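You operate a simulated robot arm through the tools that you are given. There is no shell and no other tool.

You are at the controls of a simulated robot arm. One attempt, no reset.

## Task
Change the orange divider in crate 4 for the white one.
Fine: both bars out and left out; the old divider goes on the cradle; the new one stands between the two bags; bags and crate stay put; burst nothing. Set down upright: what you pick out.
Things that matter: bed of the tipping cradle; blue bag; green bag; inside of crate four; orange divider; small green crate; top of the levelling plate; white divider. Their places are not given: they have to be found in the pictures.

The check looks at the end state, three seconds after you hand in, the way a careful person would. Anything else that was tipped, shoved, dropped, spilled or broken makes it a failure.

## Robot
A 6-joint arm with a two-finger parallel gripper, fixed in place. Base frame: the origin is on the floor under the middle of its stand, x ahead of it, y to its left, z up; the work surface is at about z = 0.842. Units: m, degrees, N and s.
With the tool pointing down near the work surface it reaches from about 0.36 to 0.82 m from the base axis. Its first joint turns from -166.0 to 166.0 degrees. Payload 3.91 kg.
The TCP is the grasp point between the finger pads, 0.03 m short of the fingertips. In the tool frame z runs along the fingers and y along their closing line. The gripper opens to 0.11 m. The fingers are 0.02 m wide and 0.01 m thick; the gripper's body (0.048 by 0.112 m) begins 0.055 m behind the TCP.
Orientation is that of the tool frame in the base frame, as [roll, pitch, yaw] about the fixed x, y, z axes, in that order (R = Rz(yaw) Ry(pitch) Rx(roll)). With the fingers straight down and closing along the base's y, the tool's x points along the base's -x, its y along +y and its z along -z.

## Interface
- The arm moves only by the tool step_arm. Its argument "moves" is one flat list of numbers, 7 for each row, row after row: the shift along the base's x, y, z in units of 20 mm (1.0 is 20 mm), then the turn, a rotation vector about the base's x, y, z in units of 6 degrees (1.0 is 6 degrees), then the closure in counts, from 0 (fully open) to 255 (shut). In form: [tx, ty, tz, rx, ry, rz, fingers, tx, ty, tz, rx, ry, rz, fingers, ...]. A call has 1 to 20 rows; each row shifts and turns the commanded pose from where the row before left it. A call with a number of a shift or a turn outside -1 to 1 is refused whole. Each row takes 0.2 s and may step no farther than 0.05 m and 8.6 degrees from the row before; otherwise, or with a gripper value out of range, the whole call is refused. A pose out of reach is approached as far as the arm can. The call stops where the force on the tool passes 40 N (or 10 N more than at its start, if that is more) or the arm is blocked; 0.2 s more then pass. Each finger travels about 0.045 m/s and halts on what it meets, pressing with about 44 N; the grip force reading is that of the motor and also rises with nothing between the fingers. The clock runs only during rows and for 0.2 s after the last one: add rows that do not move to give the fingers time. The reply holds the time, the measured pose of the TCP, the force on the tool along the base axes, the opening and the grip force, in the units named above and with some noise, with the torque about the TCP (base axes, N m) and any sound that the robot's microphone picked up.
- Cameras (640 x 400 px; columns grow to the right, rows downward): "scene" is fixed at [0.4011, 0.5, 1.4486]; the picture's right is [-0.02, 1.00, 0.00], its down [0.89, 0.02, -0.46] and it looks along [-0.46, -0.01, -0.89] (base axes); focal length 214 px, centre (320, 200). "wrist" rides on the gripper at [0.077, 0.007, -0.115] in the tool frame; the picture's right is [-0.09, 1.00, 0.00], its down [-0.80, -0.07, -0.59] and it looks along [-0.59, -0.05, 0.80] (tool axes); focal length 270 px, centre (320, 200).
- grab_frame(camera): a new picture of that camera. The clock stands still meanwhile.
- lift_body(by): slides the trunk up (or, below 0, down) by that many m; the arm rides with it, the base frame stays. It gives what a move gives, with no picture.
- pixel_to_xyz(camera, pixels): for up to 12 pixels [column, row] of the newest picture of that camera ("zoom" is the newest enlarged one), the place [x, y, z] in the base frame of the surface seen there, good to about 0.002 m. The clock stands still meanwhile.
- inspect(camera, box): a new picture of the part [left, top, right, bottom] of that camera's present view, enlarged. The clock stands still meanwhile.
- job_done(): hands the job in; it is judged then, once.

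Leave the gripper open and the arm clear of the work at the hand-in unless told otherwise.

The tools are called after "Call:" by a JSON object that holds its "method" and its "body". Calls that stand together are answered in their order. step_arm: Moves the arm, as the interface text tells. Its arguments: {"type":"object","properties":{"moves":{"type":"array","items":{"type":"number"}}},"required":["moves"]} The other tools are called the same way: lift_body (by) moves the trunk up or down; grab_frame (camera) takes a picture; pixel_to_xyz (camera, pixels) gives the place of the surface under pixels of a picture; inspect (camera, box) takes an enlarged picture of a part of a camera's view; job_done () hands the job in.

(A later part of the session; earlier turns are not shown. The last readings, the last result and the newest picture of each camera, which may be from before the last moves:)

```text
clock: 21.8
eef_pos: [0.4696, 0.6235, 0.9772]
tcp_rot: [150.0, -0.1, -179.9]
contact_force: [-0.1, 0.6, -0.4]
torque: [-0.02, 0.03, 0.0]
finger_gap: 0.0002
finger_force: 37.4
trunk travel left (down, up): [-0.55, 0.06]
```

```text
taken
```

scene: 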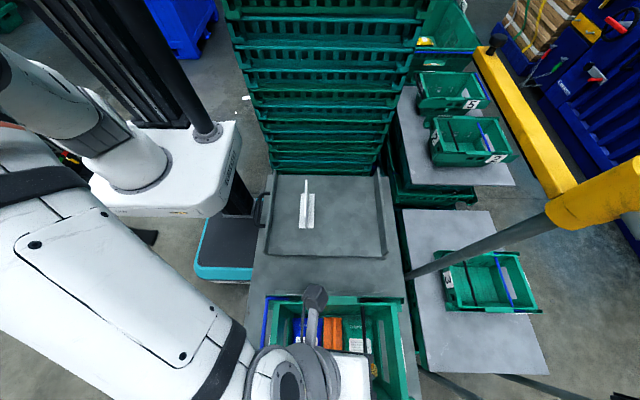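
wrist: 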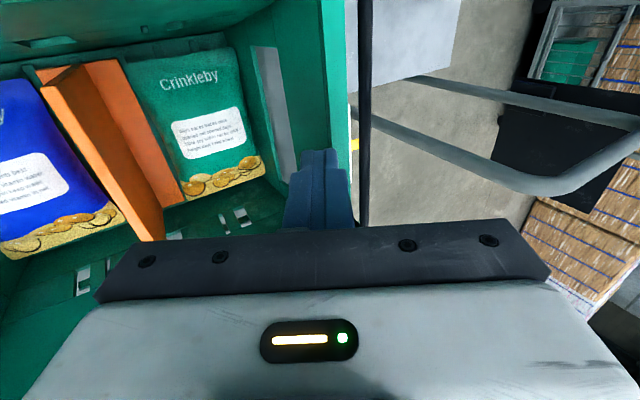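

The black bar is over as well. I rise, straighten the tool over the divider at y 0.532, open the fingers, and look at both bars.

Call:
{"method": "step_arm", "body": {"moves": [0, -0.2, 1, 0, 0, 0, 255, 0, -0.5, 1, 0, 0, 0, 255, 0, -0.65, 1, -1, 0, 0, 255, 0, -0.65, 1, -1, 0, 0, 180, 0, -0.65, 1, -1, 0, 0, 120, 0, -0.65, 0, -1, 0, 0, 120, 0, -0.65, 0, -1, 0, 0, 120, 0, -0.625, 0, 0, 0, 0, 120, 0, 0, 0, 0, 0, 0, 120, 0, 0, 0, 0, 0, 0, 120]}}

Call:
{"method": "grab_frame", "body": {"camera": "wrist"}}

Call:
{"method": "grab_frame", "body": {"camera": "scene"}}

```text
clock: 24.0
eef_pos: [0.471, 0.5333, 1.0788]
tcp_rot: [179.9, 0.0, 180.0]
contact_force: [0.3, 0.0, 0.0]
torque: [-0.01, -0.01, 0.03]
finger_gap: 0.0581
finger_force: 0.1
trunk travel left (down, up): [-0.55, 0.06]
```

```text
taken
```

wrist: 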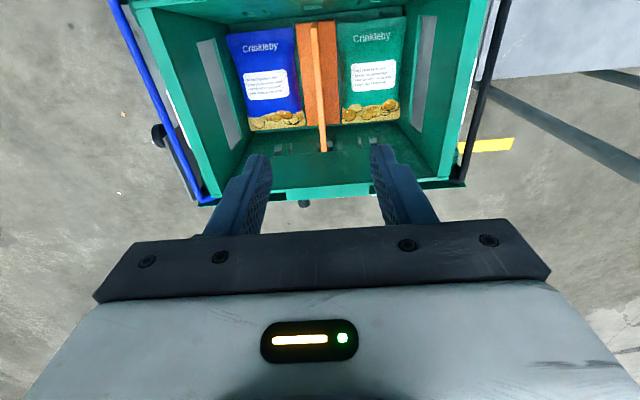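

```text
taken
```

scene: 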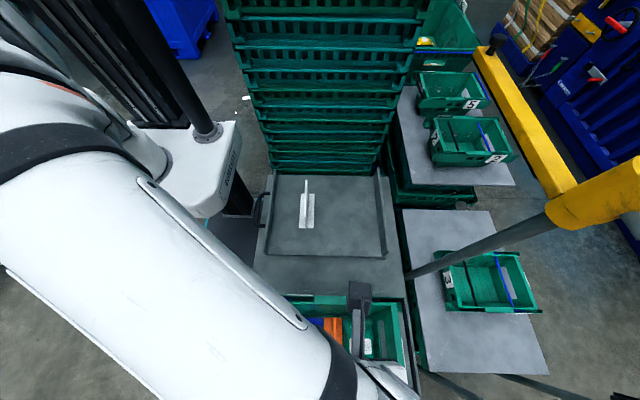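

Both bars now lie outside the crate, blue on the left and black on the right. I measure the orange divider and the bags' edges closely.

Call:
{"method": "inspect", "body": {"camera": "wrist", "box": [220, 0, 420, 160]}}

Call:
{"method": "pixel_to_xyz", "body": {"camera": "wrist", "pixels": [[316, 26], [317, 50], [319, 80], [321, 110], [323, 140], [324, 149], [303, 60], [334, 60], [307, 110], [336, 110], [302, 24], [331, 24]]}}

Call:
{"method": "pixel_to_xyz", "body": {"camera": "wrist", "pixels": [[260, 60], [290, 60], [297, 100], [235, 100], [275, 125], [345, 60], [375, 60], [395, 60], [370, 100], [395, 110], [343, 115], [265, 90]]}}

Call:
{"method": "pixel_to_xyz", "body": {"camera": "wrist", "pixels": [[150, 70], [170, 120], [195, 170], [490, 50], [480, 100], [465, 160], [205, 199], [455, 182]]}}

```text
2.50 times, centred on (320, 80) of wrist
```

zoom: 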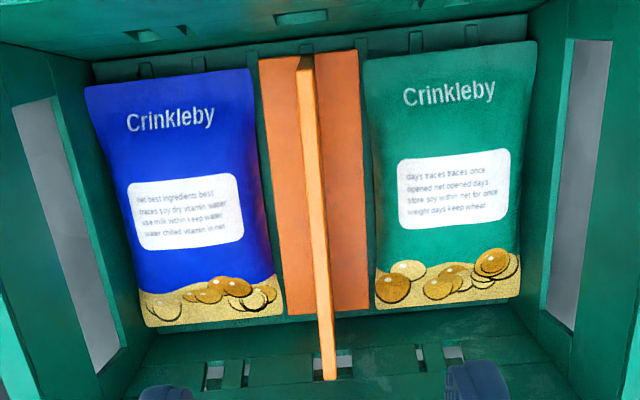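

```text
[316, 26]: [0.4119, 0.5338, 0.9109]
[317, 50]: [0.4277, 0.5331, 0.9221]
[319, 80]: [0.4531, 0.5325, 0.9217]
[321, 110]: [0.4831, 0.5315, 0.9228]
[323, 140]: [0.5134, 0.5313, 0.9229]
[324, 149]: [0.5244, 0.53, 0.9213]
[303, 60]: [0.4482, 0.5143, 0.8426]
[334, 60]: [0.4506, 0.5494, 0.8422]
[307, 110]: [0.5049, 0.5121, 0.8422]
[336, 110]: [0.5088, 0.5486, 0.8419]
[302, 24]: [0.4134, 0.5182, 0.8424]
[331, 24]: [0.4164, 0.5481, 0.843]
```

```text
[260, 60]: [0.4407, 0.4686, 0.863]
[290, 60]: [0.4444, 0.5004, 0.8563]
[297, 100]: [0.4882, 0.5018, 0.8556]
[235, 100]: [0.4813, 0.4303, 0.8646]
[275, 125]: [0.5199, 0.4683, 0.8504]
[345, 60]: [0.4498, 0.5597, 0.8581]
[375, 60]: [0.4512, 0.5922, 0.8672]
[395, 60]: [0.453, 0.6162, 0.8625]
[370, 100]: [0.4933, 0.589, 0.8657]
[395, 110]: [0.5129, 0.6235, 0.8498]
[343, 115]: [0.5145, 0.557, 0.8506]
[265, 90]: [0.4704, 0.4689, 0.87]
```

```text
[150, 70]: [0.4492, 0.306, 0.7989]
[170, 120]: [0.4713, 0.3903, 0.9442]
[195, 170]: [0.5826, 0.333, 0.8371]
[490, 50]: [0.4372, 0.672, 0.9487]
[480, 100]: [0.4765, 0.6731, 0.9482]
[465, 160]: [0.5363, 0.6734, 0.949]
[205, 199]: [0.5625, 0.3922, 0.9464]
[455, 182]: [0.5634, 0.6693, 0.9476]
```

The fin's top runs from x 0.413 to 0.527 at y 0.5335→0.5305, z 0.922, so it is turned about -1.7°. The flange spans y 0.512–0.552, and the bags' inner edges are near 0.507 and 0.557. I narrow the fingers to about 32 mm, turn -1.7°, and go down in stages, first to z 0.96.

Call:
{"method": "step_arm", "body": {"moves": [-0.05, -0.03, -0.8, 0, 0, -0.28, 181, 0, 0, -0.8, 0, 0, 0, 181, 0, 0, -0.8, 0, 0, 0, 181, 0, 0, -0.8, 0, 0, 0, 181, 0, 0, -0.8, 0, 0, 0, 181, 0, 0, -0.8, 0, 0, 0, 181, 0, 0, -0.8, 0, 0, 0, 181, 0, 0, 0, 0, 0, 0, 181]}}

Call:
{"method": "grab_frame", "body": {"camera": "wrist"}}

Call:
{"method": "inspect", "body": {"camera": "wrist", "box": [220, 20, 420, 240]}}

```text
clock: 25.8
eef_pos: [0.4688, 0.532, 0.9652]
tcp_rot: [-179.9, 0.1, 178.4]
contact_force: [0.7, 0.1, -0.4]
torque: [0.0, 0.01, 0.02]
finger_gap: 0.0323
finger_force: 0.2
trunk travel left (down, up): [-0.55, 0.06]
```

```text
taken
```

wrist: 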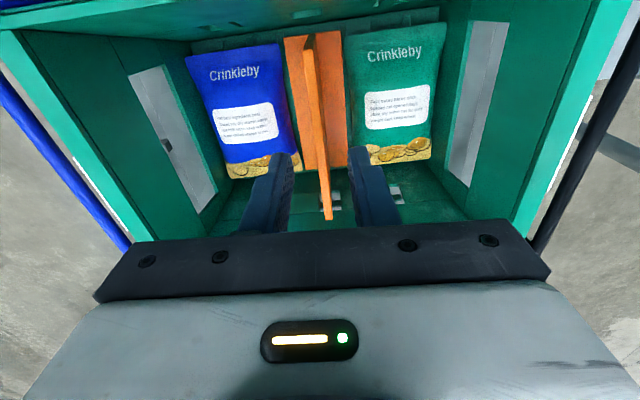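

```text
1.82 times, centred on (320, 130) of wrist
```

zoom: 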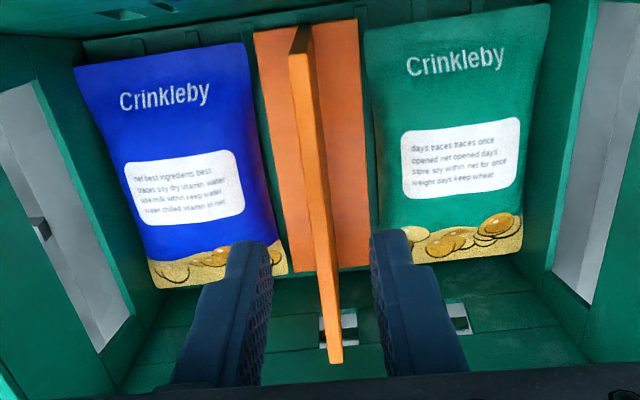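

The fin stands midway between the fingers. I go down the remaining 67 mm to z = 0.898, so the tips stay above the bags' shoulders.

Call:
{"method": "step_arm", "body": {"moves": [0, 0, -0.7, 0, 0, 0, 181, 0, 0, -0.7, 0, 0, 0, 181, 0, 0, -0.7, 0, 0, 0, 181, 0, 0, -0.7, 0, 0, 0, 181, 0, 0, -0.55, 0, 0, 0, 181, 0, 0, 0, 0, 0, 0, 181]}}

Call:
{"method": "grab_frame", "body": {"camera": "wrist"}}

```text
clock: 27.2
eef_pos: [0.4684, 0.5324, 0.8998]
tcp_rot: [-179.9, 0.0, 178.4]
contact_force: [0.3, 1.1, -0.2]
torque: [0.01, 0.01, 0.03]
finger_gap: 0.0317
finger_force: 0.1
trunk travel left (down, up): [-0.55, 0.06]
```

```text
taken
```

wrist: 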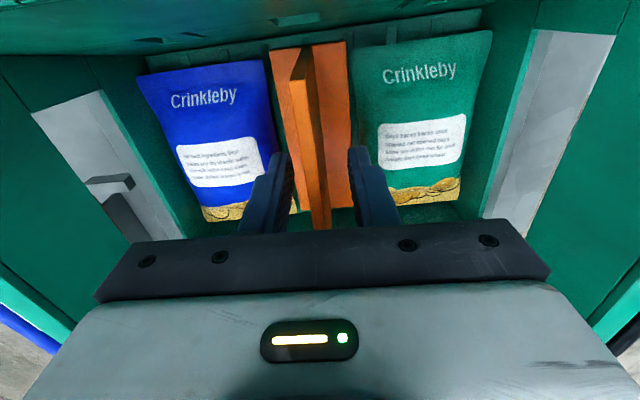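

No contact so far, and the fin is between the pads. I close the fingers.

Call:
{"method": "step_arm", "body": {"moves": [0, 0, 0, 0, 0, 0, 215, 0, 0, 0, 0, 0, 0, 255, 0, 0, 0, 0, 0, 0, 255, 0, 0, 0, 0, 0, 0, 255]}}

Call:
{"method": "grab_frame", "body": {"camera": "wrist"}}

```text
clock: 28.2
eef_pos: [0.4683, 0.5332, 0.8986]
tcp_rot: [179.9, 0.0, 178.3]
contact_force: [1.1, -0.4, 0.1]
torque: [0.0, 0.0, -0.01]
finger_gap: 0.0052
finger_force: 44.2
trunk travel left (down, up): [-0.55, 0.06]
```

```text
taken
```

wrist: 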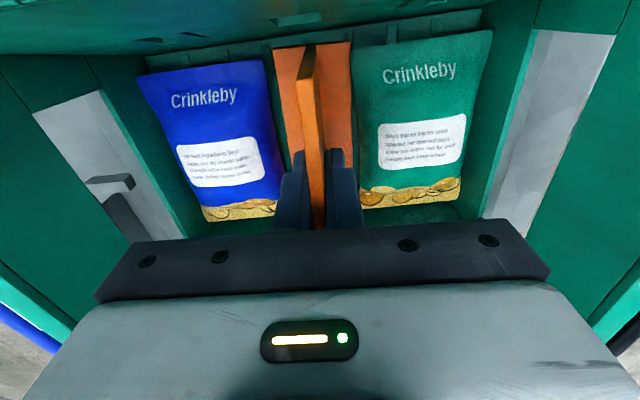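

It holds the fin, 5 mm thick, at 44 N. I lift straight up, gently at first.

Call:
{"method": "step_arm", "body": {"moves": [0, 0, 0.25, 0, 0, 0, 255, 0, 0, 0.5, 0, 0, 0, 255, 0, 0, 0.75, 0, 0, 0, 255, 0, 0, 1, 0, 0, 0, 255, 0, 0, 1, 0, 0, 0, 255, 0, 0, 1, 0, 0, 0, 255, 0, 0, 1, 0, 0, 0, 255, 0, 0, 1, 0, 0, 0, 255, 0, 0, 1, 0, 0, 0, 255, 0, 0, 0.5, 0, 0, 0, 255, 0, 0, 0, 0, 0, 0, 255]}}

Call:
{"method": "grab_frame", "body": {"camera": "wrist"}}

Call:
{"method": "grab_frame", "body": {"camera": "scene"}}

```text
clock: 30.6
eef_pos: [0.4688, 0.5318, 1.0577]
tcp_rot: [180.0, 0.0, 178.3]
contact_force: [0.6, 0.4, -0.2]
torque: [-0.02, -0.02, 0.03]
finger_gap: 0.0053
finger_force: 43.8
trunk travel left (down, up): [-0.55, 0.06]
```

```text
taken
```

wrist: 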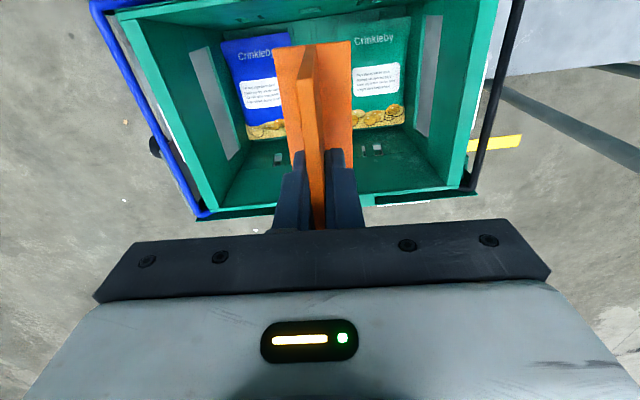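

```text
taken
```

scene: 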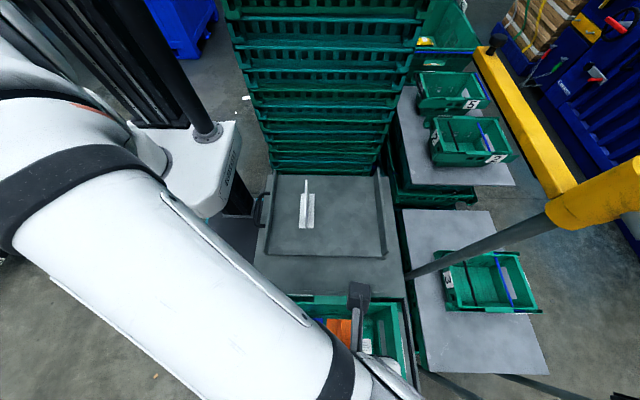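

The divider is up and clear of the rim, level between the pads. Before crossing to the cradle I check where the crate stack behind it begins, (320, 60-165) in the scene, and the cradle's walls.

Call:
{"method": "pixel_to_xyz", "body": {"camera": "scene", "pixels": [[320, 165], [320, 140], [320, 100], [320, 50], [320, 172], [340, 190], [365, 220], [385, 220], [390, 180], [340, 245], [310, 210], [355, 290]]}}

Call:
{"method": "pixel_to_xyz", "body": {"camera": "wrist", "pixels": [[280, 80], [345, 80], [302, 60], [312, 100], [260, 90], [375, 90], [278, 50], [350, 45], [307, 50], [180, 170], [470, 170]]}}

```text
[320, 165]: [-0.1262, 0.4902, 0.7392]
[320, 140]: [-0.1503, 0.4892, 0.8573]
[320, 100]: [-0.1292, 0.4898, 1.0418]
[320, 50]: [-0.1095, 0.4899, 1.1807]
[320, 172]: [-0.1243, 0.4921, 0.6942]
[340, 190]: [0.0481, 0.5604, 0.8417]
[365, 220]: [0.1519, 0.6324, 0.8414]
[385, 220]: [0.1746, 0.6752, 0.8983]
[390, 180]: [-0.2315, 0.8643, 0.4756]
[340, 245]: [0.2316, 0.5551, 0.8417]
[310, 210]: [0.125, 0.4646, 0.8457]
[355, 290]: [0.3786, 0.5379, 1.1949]
```

```text
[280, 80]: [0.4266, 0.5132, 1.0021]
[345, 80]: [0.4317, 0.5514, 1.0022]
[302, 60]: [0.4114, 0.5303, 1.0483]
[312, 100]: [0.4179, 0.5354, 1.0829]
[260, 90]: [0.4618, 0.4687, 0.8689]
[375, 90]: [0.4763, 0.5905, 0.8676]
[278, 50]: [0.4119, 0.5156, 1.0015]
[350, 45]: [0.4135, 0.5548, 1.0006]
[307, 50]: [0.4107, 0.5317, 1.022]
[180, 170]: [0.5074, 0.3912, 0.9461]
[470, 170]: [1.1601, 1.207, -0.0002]
```

The stack is far behind (x below -0.11), the bed is at z 0.8417, and the divider's bottom is about 60 mm below the TCP. I carry it level, at this height, to (0.14, 0.57) over the free right half of the cradle.

Call:
{"method": "step_arm", "body": {"moves": [-0.5, 0.06, 0, 0, 0, 0.28, 255, -1, 0.11, 0, 0, 0, 0, 255, -1, 0.11, 0, 0, 0, 0, 255, -1, 0.11, 0, 0, 0, 0, 255, -1, 0.11, 0, 0, 0, 0, 255, -1, 0.11, 0, 0, 0, 0, 255, -1, 0.11, 0, 0, 0, 0, 255, -1, 0.11, 0, 0, 0, 0, 255, -1, 0.11, 0, 0, 0, 0, 255, -1, 0.11, 0, 0, 0, 0, 255, -1, 0.11, 0, 0, 0, 0, 255, -1, 0.11, 0, 0, 0, 0, 255, -1, 0.11, 0, 0, 0, 0, 255, -1, 0.11, 0, 0, 0, 0, 255, -1, 0.11, 0, 0, 0, 0, 255, -1, 0.11, 0, 0, 0, 0, 255, -0.94, 0.2, 0, 0, 0, 0, 255, 0, 0, 0, 0, 0, 0, 255]}}

Call:
{"method": "grab_frame", "body": {"camera": "wrist"}}

Call:
{"method": "grab_frame", "body": {"camera": "scene"}}

```text
clock: 34.4
eef_pos: [0.1416, 0.5703, 1.0598]
tcp_rot: [180.0, 0.0, 180.0]
contact_force: [0.5, -0.7, -0.5]
torque: [0.01, 0.01, 0.01]
finger_gap: 0.0054
finger_force: 44.2
trunk travel left (down, up): [-0.55, 0.06]
```

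```text
taken
```

wrist: 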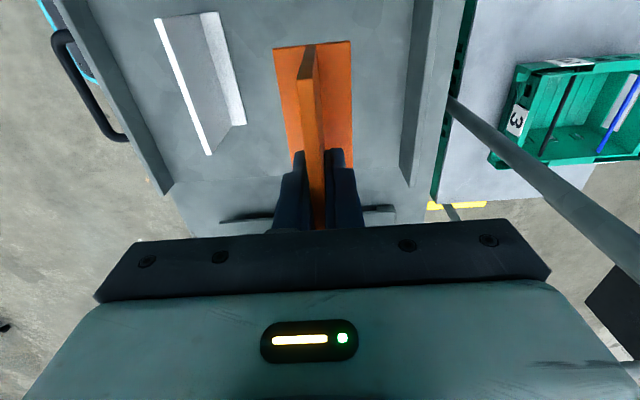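

```text
taken
```

scene: 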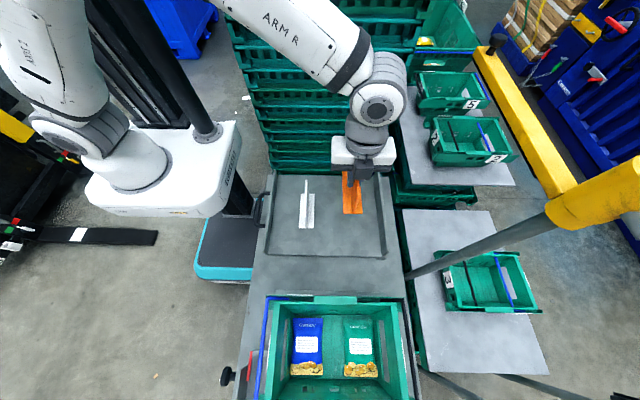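

The scene shows the free gap between the bags, both bars out, and the orange divider over the cradle's right half. I go down 140 mm quickly enough, then slowly.

Call:
{"method": "step_arm", "body": {"moves": [0, 0, -1, 0, 0, 0, 255, 0, 0, -1, 0, 0, 0, 255, 0, 0, -1, 0, 0, 0, 255, 0, 0, -1, 0, 0, 0, 255, 0, 0, -1, 0, 0, 0, 255, 0, 0, -1, 0, 0, 0, 255, 0, 0, -0.8, 0, 0, 0, 255, 0, 0, 0, 0, 0, 0, 255]}}

Call:
{"method": "grab_frame", "body": {"camera": "scene"}}

Call:
{"method": "inspect", "body": {"camera": "scene", "box": [250, 160, 410, 260]}}

```text
clock: 36.2
eef_pos: [0.1411, 0.5693, 0.922]
tcp_rot: [-180.0, 0.0, -180.0]
contact_force: [-0.2, 0.0, -0.3]
torque: [0.0, 0.02, -0.04]
finger_gap: 0.005
finger_force: 43.8
trunk travel left (down, up): [-0.55, 0.06]
```

```text
taken
```

scene: 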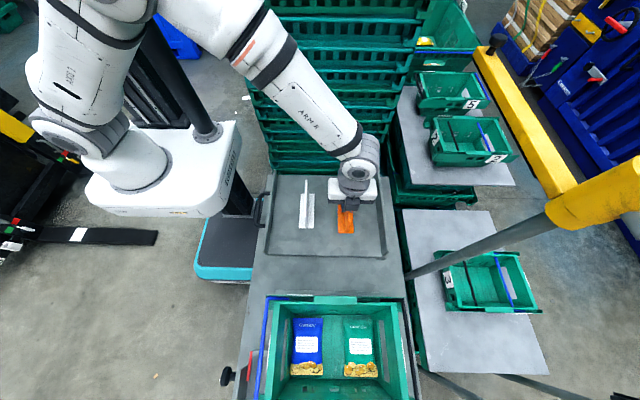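

```text
4.00 times, centred on (330, 210) of scene
```

zoom: 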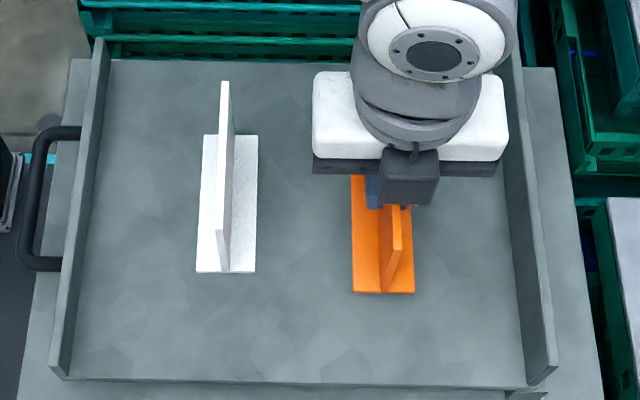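

About 20 mm remain. I come down in shrinking steps and watch the vertical force.

Call:
{"method": "step_arm", "body": {"moves": [0, 0, -0.4, 0, 0, 0, 255, 0, 0, -0.3, 0, 0, 0, 255, 0, 0, -0.15, 0, 0, 0, 255, 0, 0, -0.1, 0, 0, 0, 255, 0, 0, 0, 0, 0, 0, 255]}}

Call:
{"method": "inspect", "body": {"camera": "scene", "box": [310, 190, 390, 240]}}

Call:
{"method": "pixel_to_xyz", "body": {"camera": "zoom", "pixels": [[230, 200], [300, 250], [320, 350], [380, 350], [340, 330], [420, 300], [200, 300], [262, 315]]}}

```text
clock: 37.4
eef_pos: [0.1405, 0.5703, 0.9044]
tcp_rot: [-180.0, 0.0, 179.9]
contact_force: [0.1, -0.5, 0.1]
torque: [-0.01, -0.02, -0.01]
finger_gap: 0.0054
finger_force: 44.7
trunk travel left (down, up): [-0.55, 0.06]
```

```text
8.00 times, centred on (350, 215) of scene
```

zoom: 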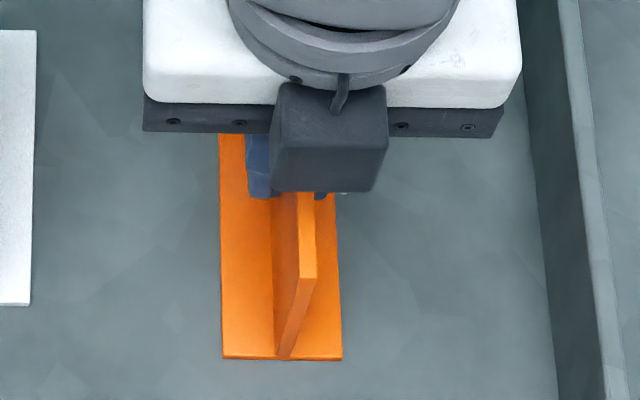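

```text
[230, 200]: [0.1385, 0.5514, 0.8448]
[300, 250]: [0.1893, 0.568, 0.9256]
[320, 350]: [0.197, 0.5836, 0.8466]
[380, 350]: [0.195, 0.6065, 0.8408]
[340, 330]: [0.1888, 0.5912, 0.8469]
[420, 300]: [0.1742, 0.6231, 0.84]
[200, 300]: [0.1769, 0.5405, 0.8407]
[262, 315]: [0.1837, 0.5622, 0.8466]
```

The flange top reads 0.8465 against the bed's 0.841, so it is within a couple of millimetres of touching. I step down 1 mm at a time.

Call:
{"method": "step_arm", "body": {"moves": [0, 0, -0.05, 0, 0, 0, 255, 0, 0, -0.05, 0, 0, 0, 255, 0, 0, 0, 0, 0, 0, 255]}}

```text
clock: 38.2
eef_pos: [0.1411, 0.5699, 0.9026]
tcp_rot: [179.9, -0.1, 180.0]
contact_force: [0.3, -2.0, 13.8]
torque: [-0.15, 0.26, -0.02]
finger_gap: 0.0052
finger_force: 44.3
trunk travel left (down, up): [-0.55, 0.06]
```

It is seated, with 13.8 N pushing up. I ease off half a millimetre, then open the fingers to about 32 mm.

Call:
{"method": "step_arm", "body": {"moves": [0, 0, 0.03, 0, 0, 0, 255, 0, 0, 0, 0, 0, 0, 235, 0, 0, 0, 0, 0, 0, 210, 0, 0, 0, 0, 0, 0, 181, 0, 0, 0, 0, 0, 0, 181]}}

Call:
{"method": "grab_frame", "body": {"camera": "wrist"}}

```text
clock: 39.4
eef_pos: [0.1392, 0.5703, 0.902]
tcp_rot: [-179.9, 0.0, -180.0]
contact_force: [-0.3, 0.7, 0.0]
torque: [0.01, 0.05, -0.01]
finger_gap: 0.0321
finger_force: 0.0
trunk travel left (down, up): [-0.55, 0.06]
```

```text
taken
```

wrist: 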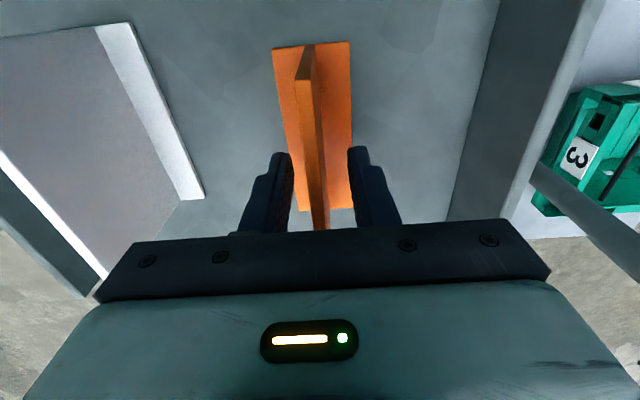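

The orange divider stands free between the open fingers. I rise straight up 140 mm, then move over the white divider.

Call:
{"method": "step_arm", "body": {"moves": [0, 0, 0.5, 0, 0, 0, 181, 0, 0, 1, 0, 0, 0, 181, 0, 0, 1, 0, 0, 0, 181, 0, 0, 1, 0, 0, 0, 181, 0, 0, 1, 0, 0, 0, 181, 0, 0, 1, 0, 0, 0, 181, 0, 0, 1, 0, 0, 0, 181, 0, 0, 1, 0, 0, 0, 181, -0.1, -0.95, 0, 0, 0, 0, 181, -0.1, -0.95, 0, 0, 0, 0, 181, -0.1, -0.95, 0, 0, 0, 0, 181, -0.1, -0.95, 0, 0, 0, 0, 181, -0.1, -0.95, 0, 0, 0, 0, 181, -0.1, -0.95, 0, 0, 0, 0, 181, 0, 0, 0, 0, 0, 0, 181]}}

Call:
{"method": "grab_frame", "body": {"camera": "wrist"}}

Call:
{"method": "grab_frame", "body": {"camera": "scene"}}

```text
clock: 42.6
eef_pos: [0.1281, 0.456, 1.0509]
tcp_rot: [179.9, 0.0, 179.9]
contact_force: [0.7, 0.2, -0.1]
torque: [-0.02, 0.02, -0.02]
finger_gap: 0.0319
finger_force: 0.1
trunk travel left (down, up): [-0.55, 0.06]
```

```text
taken
```

wrist: 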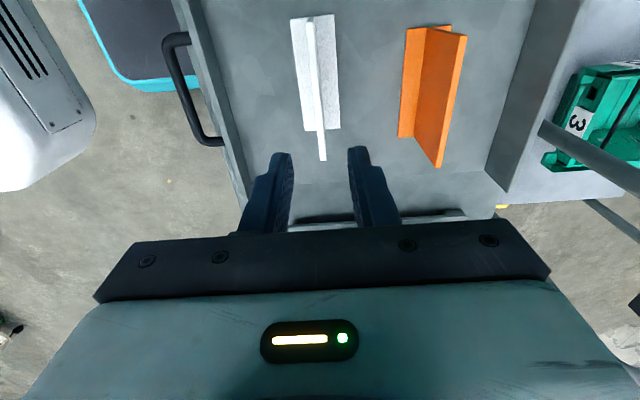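

```text
taken
```

scene: 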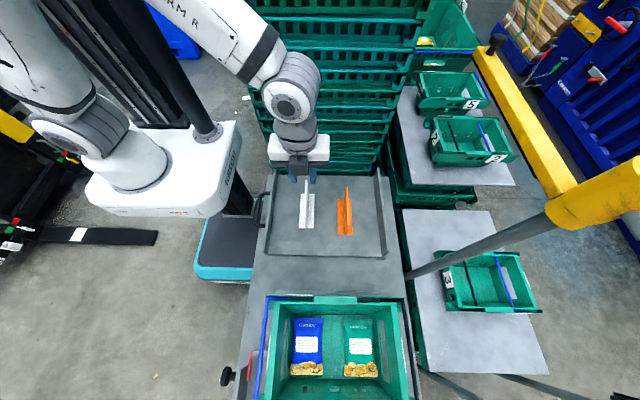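

Orange stands upright on the cradle. Now I measure the white divider closely, plus the bag gap in crate 4.

Call:
{"method": "inspect", "body": {"camera": "wrist", "box": [260, 0, 380, 170]}}

Call:
{"method": "pixel_to_xyz", "body": {"camera": "wrist", "pixels": [[309, 25], [311, 50], [314, 80], [317, 110], [320, 140], [322, 157], [299, 40], [305, 110], [325, 30], [333, 110], [293, 22], [335, 127]]}}

Call:
{"method": "inspect", "body": {"camera": "scene", "box": [280, 305, 390, 385]}}

Call:
{"method": "pixel_to_xyz", "body": {"camera": "zoom", "pixels": [[232, 120], [240, 180], [245, 240], [248, 300], [258, 120], [258, 240], [365, 120], [375, 180], [372, 240], [375, 300], [360, 240], [310, 200]]}}

```text
2.35 times, centred on (320, 85) of wrist
```

zoom: 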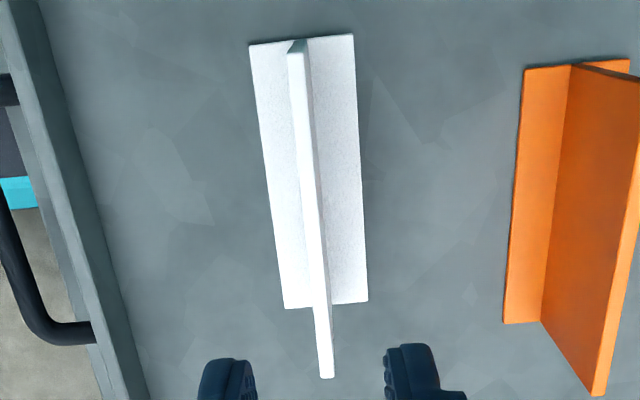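

```text
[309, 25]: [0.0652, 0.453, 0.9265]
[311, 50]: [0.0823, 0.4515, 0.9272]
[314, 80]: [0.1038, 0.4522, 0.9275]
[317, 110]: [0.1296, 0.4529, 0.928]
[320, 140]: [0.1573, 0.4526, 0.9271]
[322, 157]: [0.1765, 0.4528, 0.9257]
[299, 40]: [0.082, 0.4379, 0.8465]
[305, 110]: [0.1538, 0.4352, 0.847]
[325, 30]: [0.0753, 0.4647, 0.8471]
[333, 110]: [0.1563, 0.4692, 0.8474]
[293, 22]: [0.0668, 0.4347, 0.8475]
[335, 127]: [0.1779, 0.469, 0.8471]
```

```text
5.00 times, centred on (335, 345) of scene
```

zoom: 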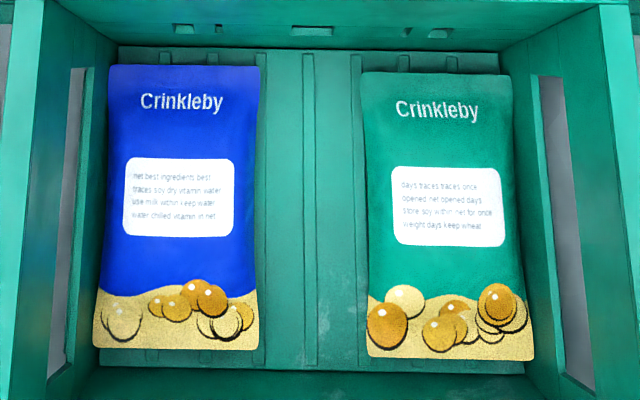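

```text
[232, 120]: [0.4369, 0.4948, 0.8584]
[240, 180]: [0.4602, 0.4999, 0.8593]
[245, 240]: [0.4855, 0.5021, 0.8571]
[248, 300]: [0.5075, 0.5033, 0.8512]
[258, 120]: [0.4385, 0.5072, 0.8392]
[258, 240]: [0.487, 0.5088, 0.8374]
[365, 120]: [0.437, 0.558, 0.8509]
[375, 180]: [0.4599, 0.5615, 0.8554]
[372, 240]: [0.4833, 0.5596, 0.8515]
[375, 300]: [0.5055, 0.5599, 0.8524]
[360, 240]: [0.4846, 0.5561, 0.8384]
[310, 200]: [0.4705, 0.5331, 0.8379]
```

The white fin runs from x 0.063 to 0.179 at y 0.4525, with its top at z 0.927, straight along x. The bag gap is from about y 0.507 to 0.557, centre 0.532, with the crate floor at z 0.838. I centre at (0.121, 0.4527) and go down to about z = 0.955.

Call:
{"method": "step_arm", "body": {"moves": [-0.35, -0.165, -0.5, 0, 0, 0, 181, 0, 0, -0.9, 0, 0, 0, 181, 0, 0, -0.9, 0, 0, 0, 181, 0, 0, -0.9, 0, 0, 0, 181, 0, 0, -0.9, 0, 0, 0, 181, 0, 0, -0.7, 0, 0, 0, 181, 0, 0, 0, 0, 0, 0, 181]}}

Call:
{"method": "grab_frame", "body": {"camera": "wrist"}}

Call:
{"method": "inspect", "body": {"camera": "wrist", "box": [230, 20, 410, 240]}}

```text
clock: 44.2
eef_pos: [0.1217, 0.4531, 0.9572]
tcp_rot: [179.9, 0.0, -180.0]
contact_force: [0.5, 0.5, 0.4]
torque: [0.04, -0.01, -0.01]
finger_gap: 0.0315
finger_force: 0.0
trunk travel left (down, up): [-0.55, 0.06]
```

```text
taken
```

wrist: 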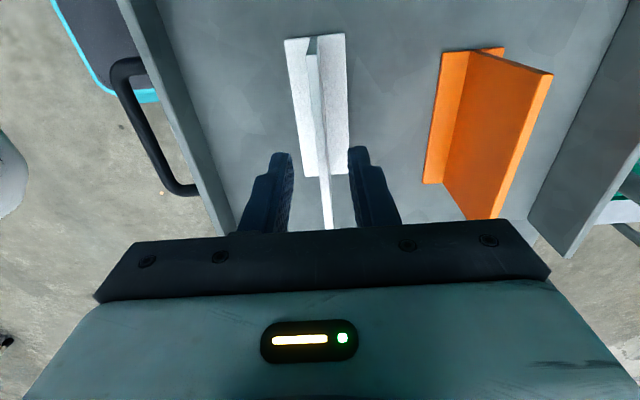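

```text
1.82 times, centred on (320, 130) of wrist
```

zoom: 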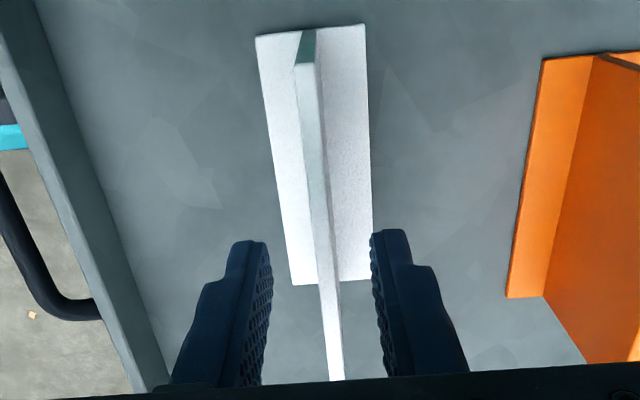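

The white fin stands midway between the pads and is parallel to them. I go down 55 mm and close.

Call:
{"method": "step_arm", "body": {"moves": [0, 0, -0.7, 0, 0, 0, 181, 0, 0, -0.7, 0, 0, 0, 181, 0, 0, -0.7, 0, 0, 0, 181, 0, 0, -0.65, 0, 0, 0, 181, 0, 0, 0, 0, 0, 0, 181, 0, 0, 0, 0, 0, 0, 215, 0, 0, 0, 0, 0, 0, 255, 0, 0, 0, 0, 0, 0, 255, 0, 0, 0, 0, 0, 0, 255]}}

Call:
{"method": "grab_frame", "body": {"camera": "wrist"}}

```text
clock: 46.2
eef_pos: [0.1202, 0.4526, 0.901]
tcp_rot: [-180.0, 0.0, 180.0]
contact_force: [0.8, -0.4, 0.0]
torque: [0.0, -0.03, 0.02]
finger_gap: 0.0052
finger_force: 43.3
trunk travel left (down, up): [-0.55, 0.06]
```

```text
taken
```

wrist: 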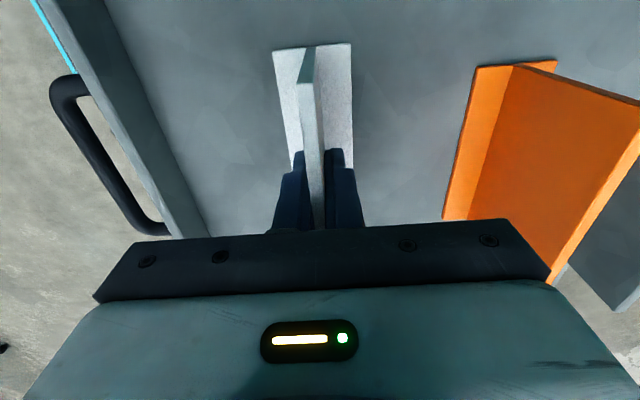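

Gripped, the same as the orange one was. I lift it 155 mm straight up.

Call:
{"method": "step_arm", "body": {"moves": [0, 0, 0.25, 0, 0, 0, 255, 0, 0, 0.5, 0, 0, 0, 255, 0, 0, 1, 0, 0, 0, 255, 0, 0, 1, 0, 0, 0, 255, 0, 0, 1, 0, 0, 0, 255, 0, 0, 1, 0, 0, 0, 255, 0, 0, 1, 0, 0, 0, 255, 0, 0, 1, 0, 0, 0, 255, 0, 0, 1, 0, 0, 0, 255, 0, 0, 0, 0, 0, 0, 255]}}

Call:
{"method": "grab_frame", "body": {"camera": "wrist"}}

Call:
{"method": "grab_frame", "body": {"camera": "scene"}}

```text
clock: 48.4
eef_pos: [0.1211, 0.4531, 1.0577]
tcp_rot: [-180.0, 0.0, 180.0]
contact_force: [-0.3, 0.3, -0.1]
torque: [0.0, -0.01, 0.01]
finger_gap: 0.0049
finger_force: 44.1
trunk travel left (down, up): [-0.55, 0.06]
```

```text
taken
```

wrist: 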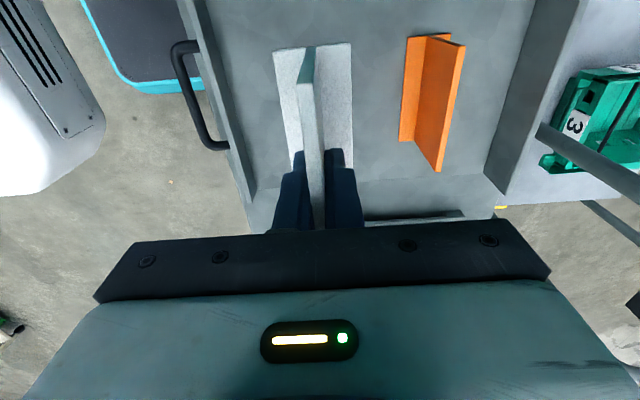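

```text
taken
```

scene: 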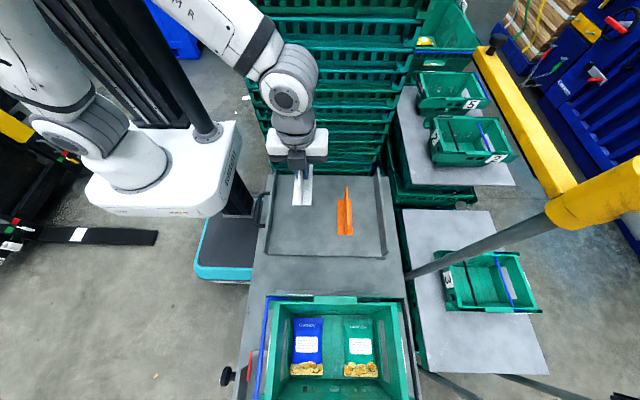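

The white divider hangs level. I carry it to above the bag gap at (0.468, 0.532), same height, with its bottom 4 cm above the rim.

Call:
{"method": "step_arm", "body": {"moves": [0.5, 0.12, 0, 0, 0, 0, 255, 1, 0.22, 0, 0, 0, 0, 255, 1, 0.22, 0, 0, 0, 0, 255, 1, 0.22, 0, 0, 0, 0, 255, 1, 0.22, 0, 0, 0, 0, 255, 1, 0.22, 0, 0, 0, 0, 255, 1, 0.22, 0, 0, 0, 0, 255, 1, 0.22, 0, 0, 0, 0, 255, 1, 0.22, 0, 0, 0, 0, 255, 1, 0.22, 0, 0, 0, 0, 255, 1, 0.22, 0, 0, 0, 0, 255, 1, 0.22, 0, 0, 0, 0, 255, 1, 0.22, 0, 0, 0, 0, 255, 1, 0.22, 0, 0, 0, 0, 255, 1, 0.22, 0, 0, 0, 0, 255, 1, 0.22, 0, 0, 0, 0, 255, 1, 0.22, 0, 0, 0, 0, 255, 0.86, 0.3, 0, 0, 0, 0, 255, 0, 0, 0, 0, 0, 0, 255]}}

Call:
{"method": "grab_frame", "body": {"camera": "wrist"}}

Call:
{"method": "grab_frame", "body": {"camera": "scene"}}

```text
clock: 52.4
eef_pos: [0.4701, 0.5311, 1.0577]
tcp_rot: [-179.9, 0.1, -180.0]
contact_force: [0.2, 0.7, 0.0]
torque: [-0.03, 0.0, 0.03]
finger_gap: 0.0055
finger_force: 43.7
trunk travel left (down, up): [-0.55, 0.06]
```

```text
taken
```

wrist: 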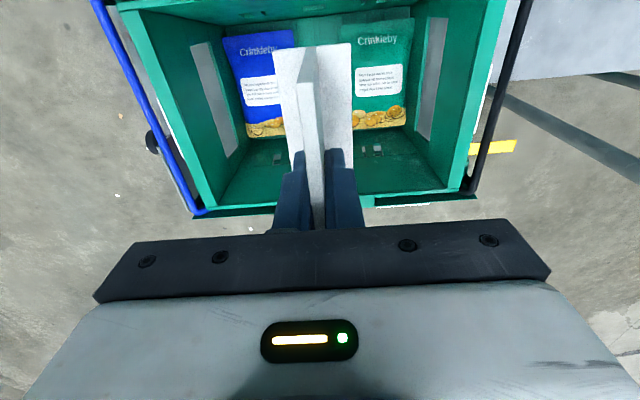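

```text
taken
```

scene: 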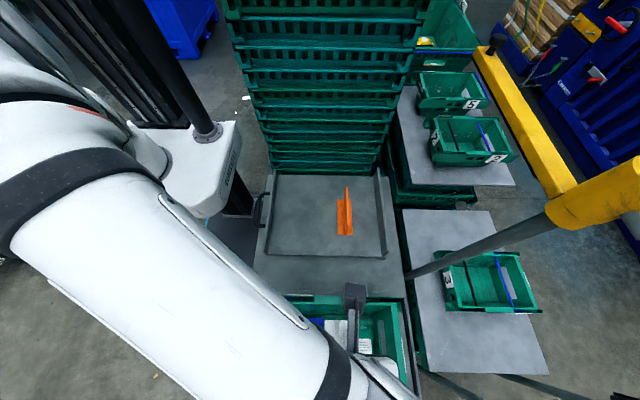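

I descend to z of about 0.95, with the divider's bottom near 0.89 and above the bags, then check the flange against the gap.

Call:
{"method": "step_arm", "body": {"moves": [-0.05, 0, -0.9, 0, 0, 0, 255, 0, 0, -0.9, 0, 0, 0, 255, 0, 0, -0.9, 0, 0, 0, 255, 0, 0, -0.9, 0, 0, 0, 255, 0, 0, -0.9, 0, 0, 0, 255, 0, 0, -0.8, 0, 0, 0, 255, 0, 0, 0, 0, 0, 0, 255]}}

Call:
{"method": "grab_frame", "body": {"camera": "wrist"}}

Call:
{"method": "inspect", "body": {"camera": "wrist", "box": [240, 10, 400, 180]}}

```text
clock: 54.0
eef_pos: [0.4681, 0.5315, 0.9484]
tcp_rot: [-180.0, -0.1, -179.9]
contact_force: [-0.4, -1.3, 0.0]
torque: [0.04, 0.03, -0.01]
finger_gap: 0.0053
finger_force: 44.1
trunk travel left (down, up): [-0.55, 0.06]
```

```text
taken
```

wrist: 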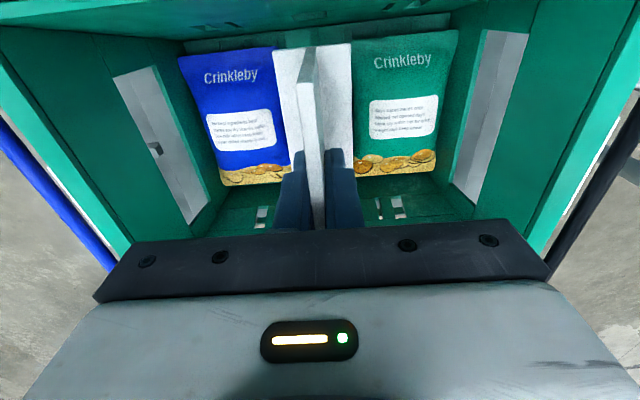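

```text
2.35 times, centred on (320, 95) of wrist
```

zoom: 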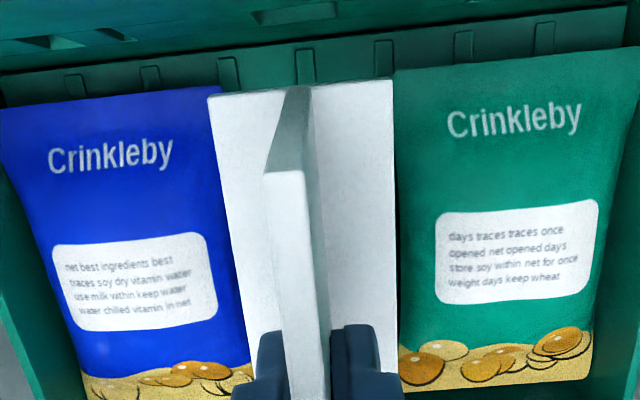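

I measure the flange's edges and the bags' inner edges in this close view.

Call:
{"method": "pixel_to_xyz", "body": {"camera": "zoom", "pixels": [[214, 120], [228, 220], [238, 300], [388, 120], [391, 220], [392, 300], [205, 120], [222, 240], [403, 120], [402, 220], [404, 300], [235, 330]]}}

Call:
{"method": "pixel_to_xyz", "body": {"camera": "zoom", "pixels": [[285, 175], [300, 250], [310, 340], [275, 200], [300, 95], [195, 120], [195, 200], [210, 280], [415, 120], [415, 220], [415, 300], [420, 340]]}}

```text
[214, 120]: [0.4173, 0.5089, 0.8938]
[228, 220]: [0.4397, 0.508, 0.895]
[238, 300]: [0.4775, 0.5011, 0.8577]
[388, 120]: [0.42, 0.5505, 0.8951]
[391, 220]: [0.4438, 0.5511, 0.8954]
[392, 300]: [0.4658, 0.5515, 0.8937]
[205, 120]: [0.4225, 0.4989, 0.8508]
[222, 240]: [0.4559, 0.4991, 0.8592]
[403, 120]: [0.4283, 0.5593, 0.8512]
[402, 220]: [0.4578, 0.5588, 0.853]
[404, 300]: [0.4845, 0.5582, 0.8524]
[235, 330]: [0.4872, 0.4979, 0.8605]
```

```text
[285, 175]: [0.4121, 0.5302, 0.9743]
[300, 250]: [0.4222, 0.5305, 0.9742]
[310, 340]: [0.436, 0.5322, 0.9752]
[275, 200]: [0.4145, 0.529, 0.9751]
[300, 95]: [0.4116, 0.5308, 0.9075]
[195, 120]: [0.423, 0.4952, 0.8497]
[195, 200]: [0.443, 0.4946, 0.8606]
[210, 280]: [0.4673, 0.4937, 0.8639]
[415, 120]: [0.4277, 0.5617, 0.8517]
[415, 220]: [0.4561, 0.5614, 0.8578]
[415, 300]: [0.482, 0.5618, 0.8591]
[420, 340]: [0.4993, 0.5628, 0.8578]
```

The flange runs from about y 0.508 to 0.552, and the gap from about 0.506 to 0.557. That leaves about 2 mm on the left and 5 mm on the right, so I shift right by about 1 mm. Then I lower until the flange is just above the bag edges, and look again.

Call:
{"method": "step_arm", "body": {"moves": [0, 0.04, -0.5, 0, 0, 0, 255, 0, 0, -0.45, 0, 0, 0, 255, 0, 0, 0, 0, 0, 0, 255]}}

Call:
{"method": "grab_frame", "body": {"camera": "wrist"}}

Call:
{"method": "inspect", "body": {"camera": "wrist", "box": [250, 20, 390, 170]}}

```text
clock: 54.8
eef_pos: [0.4679, 0.5336, 0.9308]
tcp_rot: [-179.9, 0.1, -180.0]
contact_force: [0.2, 0.3, 0.0]
torque: [-0.01, -0.01, 0.05]
finger_gap: 0.0053
finger_force: 43.6
trunk travel left (down, up): [-0.55, 0.06]
```

```text
taken
```

wrist: 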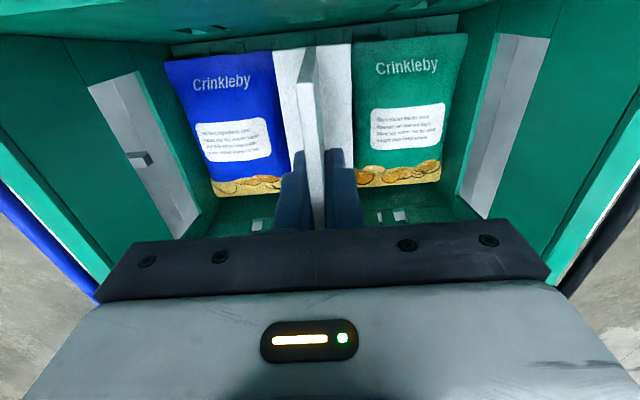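

```text
2.67 times, centred on (320, 95) of wrist
```

zoom: 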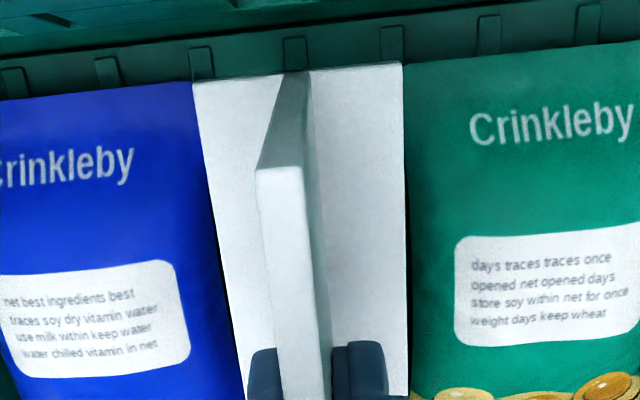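

I measure both flange edges and the visible bag edges in this close view.

Call:
{"method": "pixel_to_xyz", "body": {"camera": "zoom", "pixels": [[201, 110], [228, 250], [235, 300], [400, 110], [401, 250], [402, 300], [190, 110], [212, 250], [220, 300], [412, 130], [416, 250], [420, 300]]}}

Call:
{"method": "pixel_to_xyz", "body": {"camera": "zoom", "pixels": [[218, 250], [226, 300], [408, 250], [411, 300], [206, 200], [405, 180], [232, 330], [236, 360], [411, 350], [415, 370]]}}

```text
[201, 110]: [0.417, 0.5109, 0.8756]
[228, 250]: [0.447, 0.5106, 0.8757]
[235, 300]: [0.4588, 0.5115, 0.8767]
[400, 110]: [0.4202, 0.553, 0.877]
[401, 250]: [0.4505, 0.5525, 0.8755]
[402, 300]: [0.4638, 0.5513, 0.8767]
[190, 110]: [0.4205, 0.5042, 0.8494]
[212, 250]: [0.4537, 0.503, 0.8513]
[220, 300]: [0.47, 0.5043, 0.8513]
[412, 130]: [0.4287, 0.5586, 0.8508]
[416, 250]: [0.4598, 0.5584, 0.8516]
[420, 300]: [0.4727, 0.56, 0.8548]
```

```text
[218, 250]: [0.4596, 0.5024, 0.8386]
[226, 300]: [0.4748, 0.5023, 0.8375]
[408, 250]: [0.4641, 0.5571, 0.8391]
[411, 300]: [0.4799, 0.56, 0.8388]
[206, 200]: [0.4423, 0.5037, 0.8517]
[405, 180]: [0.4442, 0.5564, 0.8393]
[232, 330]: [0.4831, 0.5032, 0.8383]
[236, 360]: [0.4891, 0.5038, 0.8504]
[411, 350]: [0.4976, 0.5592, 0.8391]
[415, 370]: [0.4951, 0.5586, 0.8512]
```

The flange spans 0.510–0.553 and the gap 0.5045–0.558, so there is room on both sides. I shift back half a millimetre and lower in shrinking steps to just above the floor.

Call:
{"method": "step_arm", "body": {"moves": [0, -0.025, -0.4, 0, 0, 0, 255, 0, 0, -0.4, 0, 0, 0, 255, 0, 0, -0.3, 0, 0, 0, 255, 0, 0, -0.2, 0, 0, 0, 255, 0, 0, -0.1, 0, 0, 0, 255, 0, 0, 0, 0, 0, 0, 255]}}

Call:
{"method": "grab_frame", "body": {"camera": "wrist"}}

Call:
{"method": "inspect", "body": {"camera": "wrist", "box": [250, 20, 390, 170]}}

```text
clock: 56.2
eef_pos: [0.4685, 0.5316, 0.9046]
tcp_rot: [-180.0, 0.0, 180.0]
contact_force: [0.1, -0.3, -0.2]
torque: [-0.01, -0.03, 0.0]
finger_gap: 0.0053
finger_force: 43.8
trunk travel left (down, up): [-0.55, 0.06]
```

```text
taken
```

wrist: 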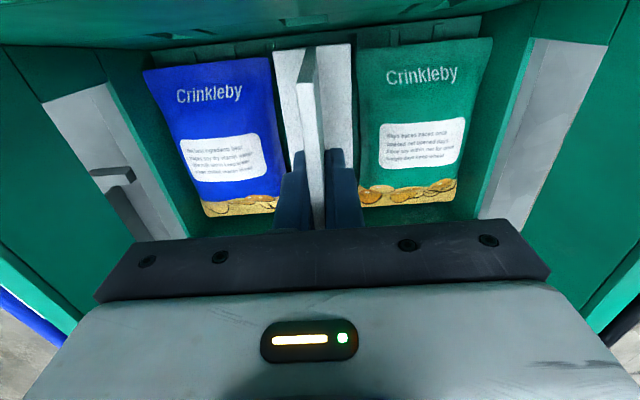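

```text
2.67 times, centred on (320, 95) of wrist
```

zoom: 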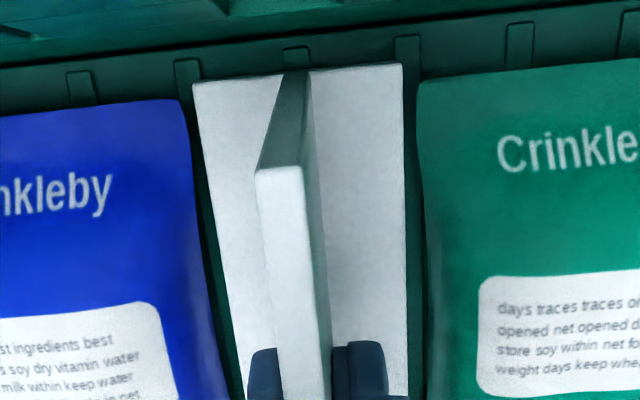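

The flange has dropped between the bags with a visible gap on each side. A few millimetres remain, so I lower gently and watch the force.

Call:
{"method": "step_arm", "body": {"moves": [0, 0, -0.1, 0, 0, 0, 255, 0, 0, -0.06, 0, 0, 0, 255, 0, 0, -0.05, 0, 0, 0, 255, 0, 0, 0, 0, 0, 0, 255]}}

```text
clock: 57.2
eef_pos: [0.4669, 0.5331, 0.899]
tcp_rot: [180.0, 0.1, -180.0]
contact_force: [-0.3, -0.1, -0.4]
torque: [0.01, 0.0, 0.02]
finger_gap: 0.0053
finger_force: 44.6
trunk travel left (down, up): [-0.55, 0.06]
```

No contact yet. I continue in 0.8 mm steps.

Call:
{"method": "step_arm", "body": {"moves": [0, 0, -0.04, 0, 0, 0, 255, 0, 0, 0, 0, 0, 0, 255]}}

```text
clock: 57.8
eef_pos: [0.4683, 0.5323, 0.8981]
tcp_rot: [-180.0, 0.0, -179.9]
contact_force: [1.1, -0.7, -0.5]
torque: [0.01, 0.0, 0.0]
finger_gap: 0.0054
finger_force: 43.5
trunk travel left (down, up): [-0.55, 0.06]
```

Still hanging free. I take another small step.

Call:
{"method": "step_arm", "body": {"moves": [0, 0, -0.04, 0, 0, 0, 255, 0, 0, 0, 0, 0, 0, 255]}}

```text
clock: 58.4
eef_pos: [0.4678, 0.5326, 0.8966]
tcp_rot: [179.9, 0.0, 180.0]
contact_force: [0.7, -0.4, 1.6]
torque: [0.04, 0.03, -0.01]
finger_gap: 0.0053
finger_force: 43.5
trunk travel left (down, up): [-0.55, 0.06]
```

First touch, at 1.6 N. I go down another 0.3 mm, then open the fingers slowly, only to about 26 mm, so they stay off the bags.

Call:
{"method": "step_arm", "body": {"moves": [0, 0, -0.015, 0, 0, 0, 255, 0, 0, 0, 0, 0, 0, 238, 0, 0, 0, 0, 0, 0, 225, 0, 0, 0, 0, 0, 0, 210, 0, 0, 0, 0, 0, 0, 196, 0, 0, 0, 0, 0, 0, 196]}}

Call:
{"method": "grab_frame", "body": {"camera": "wrist"}}

Call:
{"method": "inspect", "body": {"camera": "wrist", "box": [230, 20, 410, 240]}}

```text
clock: 59.8
eef_pos: [0.4673, 0.5321, 0.8964]
tcp_rot: [-179.9, 0.1, -180.0]
contact_force: [-0.2, -1.0, -1.0]
torque: [0.05, 0.03, -0.01]
finger_gap: 0.0254
finger_force: 0.1
trunk travel left (down, up): [-0.55, 0.06]
```

```text
taken
```

wrist: 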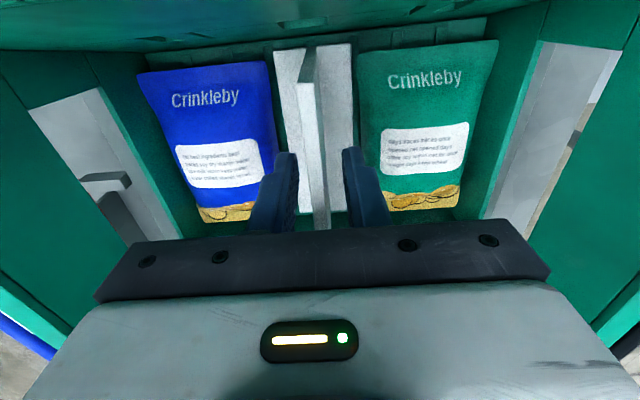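

```text
1.82 times, centred on (320, 130) of wrist
```

zoom: 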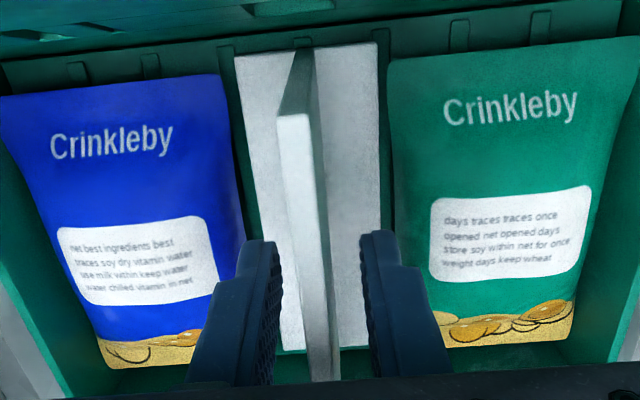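

The white divider stands free, with clear gaps to both bags. I rise straight up, 160 mm.

Call:
{"method": "step_arm", "body": {"moves": [0, 0, 0.3, 0, 0, 0, 196, 0, 0, 0.6, 0, 0, 0, 196, 0, 0, 1, 0, 0, 0, 196, 0, 0, 1, 0, 0, 0, 196, 0, 0, 1, 0, 0, 0, 196, 0, 0, 1, 0, 0, 0, 196, 0, 0, 1, 0, 0, 0, 196, 0, 0, 1, 0, 0, 0, 150, 0, 0, 1, 0, 0, 0, 100, 0, 0, 1, 0, 0, 0, 50, 0, 0, 1, 0, 0, 0, 0, 0, 0, 0, 0, 0, 0, 0]}}

Call:
{"method": "grab_frame", "body": {"camera": "wrist"}}

```text
clock: 62.4
eef_pos: [0.4674, 0.5326, 1.095]
tcp_rot: [180.0, 0.0, -179.8]
contact_force: [0.8, 0.2, 0.0]
torque: [0.01, -0.02, 0.02]
finger_gap: 0.1102
finger_force: 0.0
trunk travel left (down, up): [-0.55, 0.06]
```

```text
taken
```

wrist: 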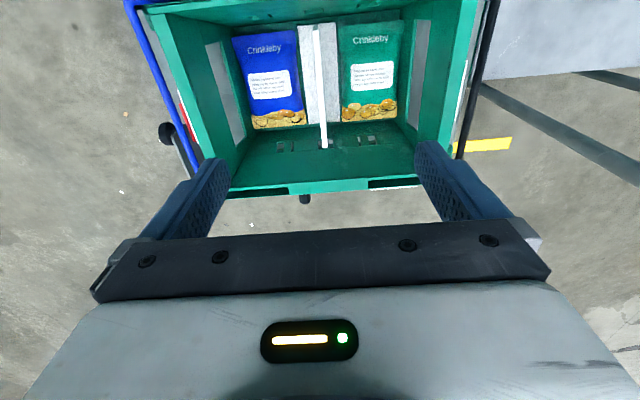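

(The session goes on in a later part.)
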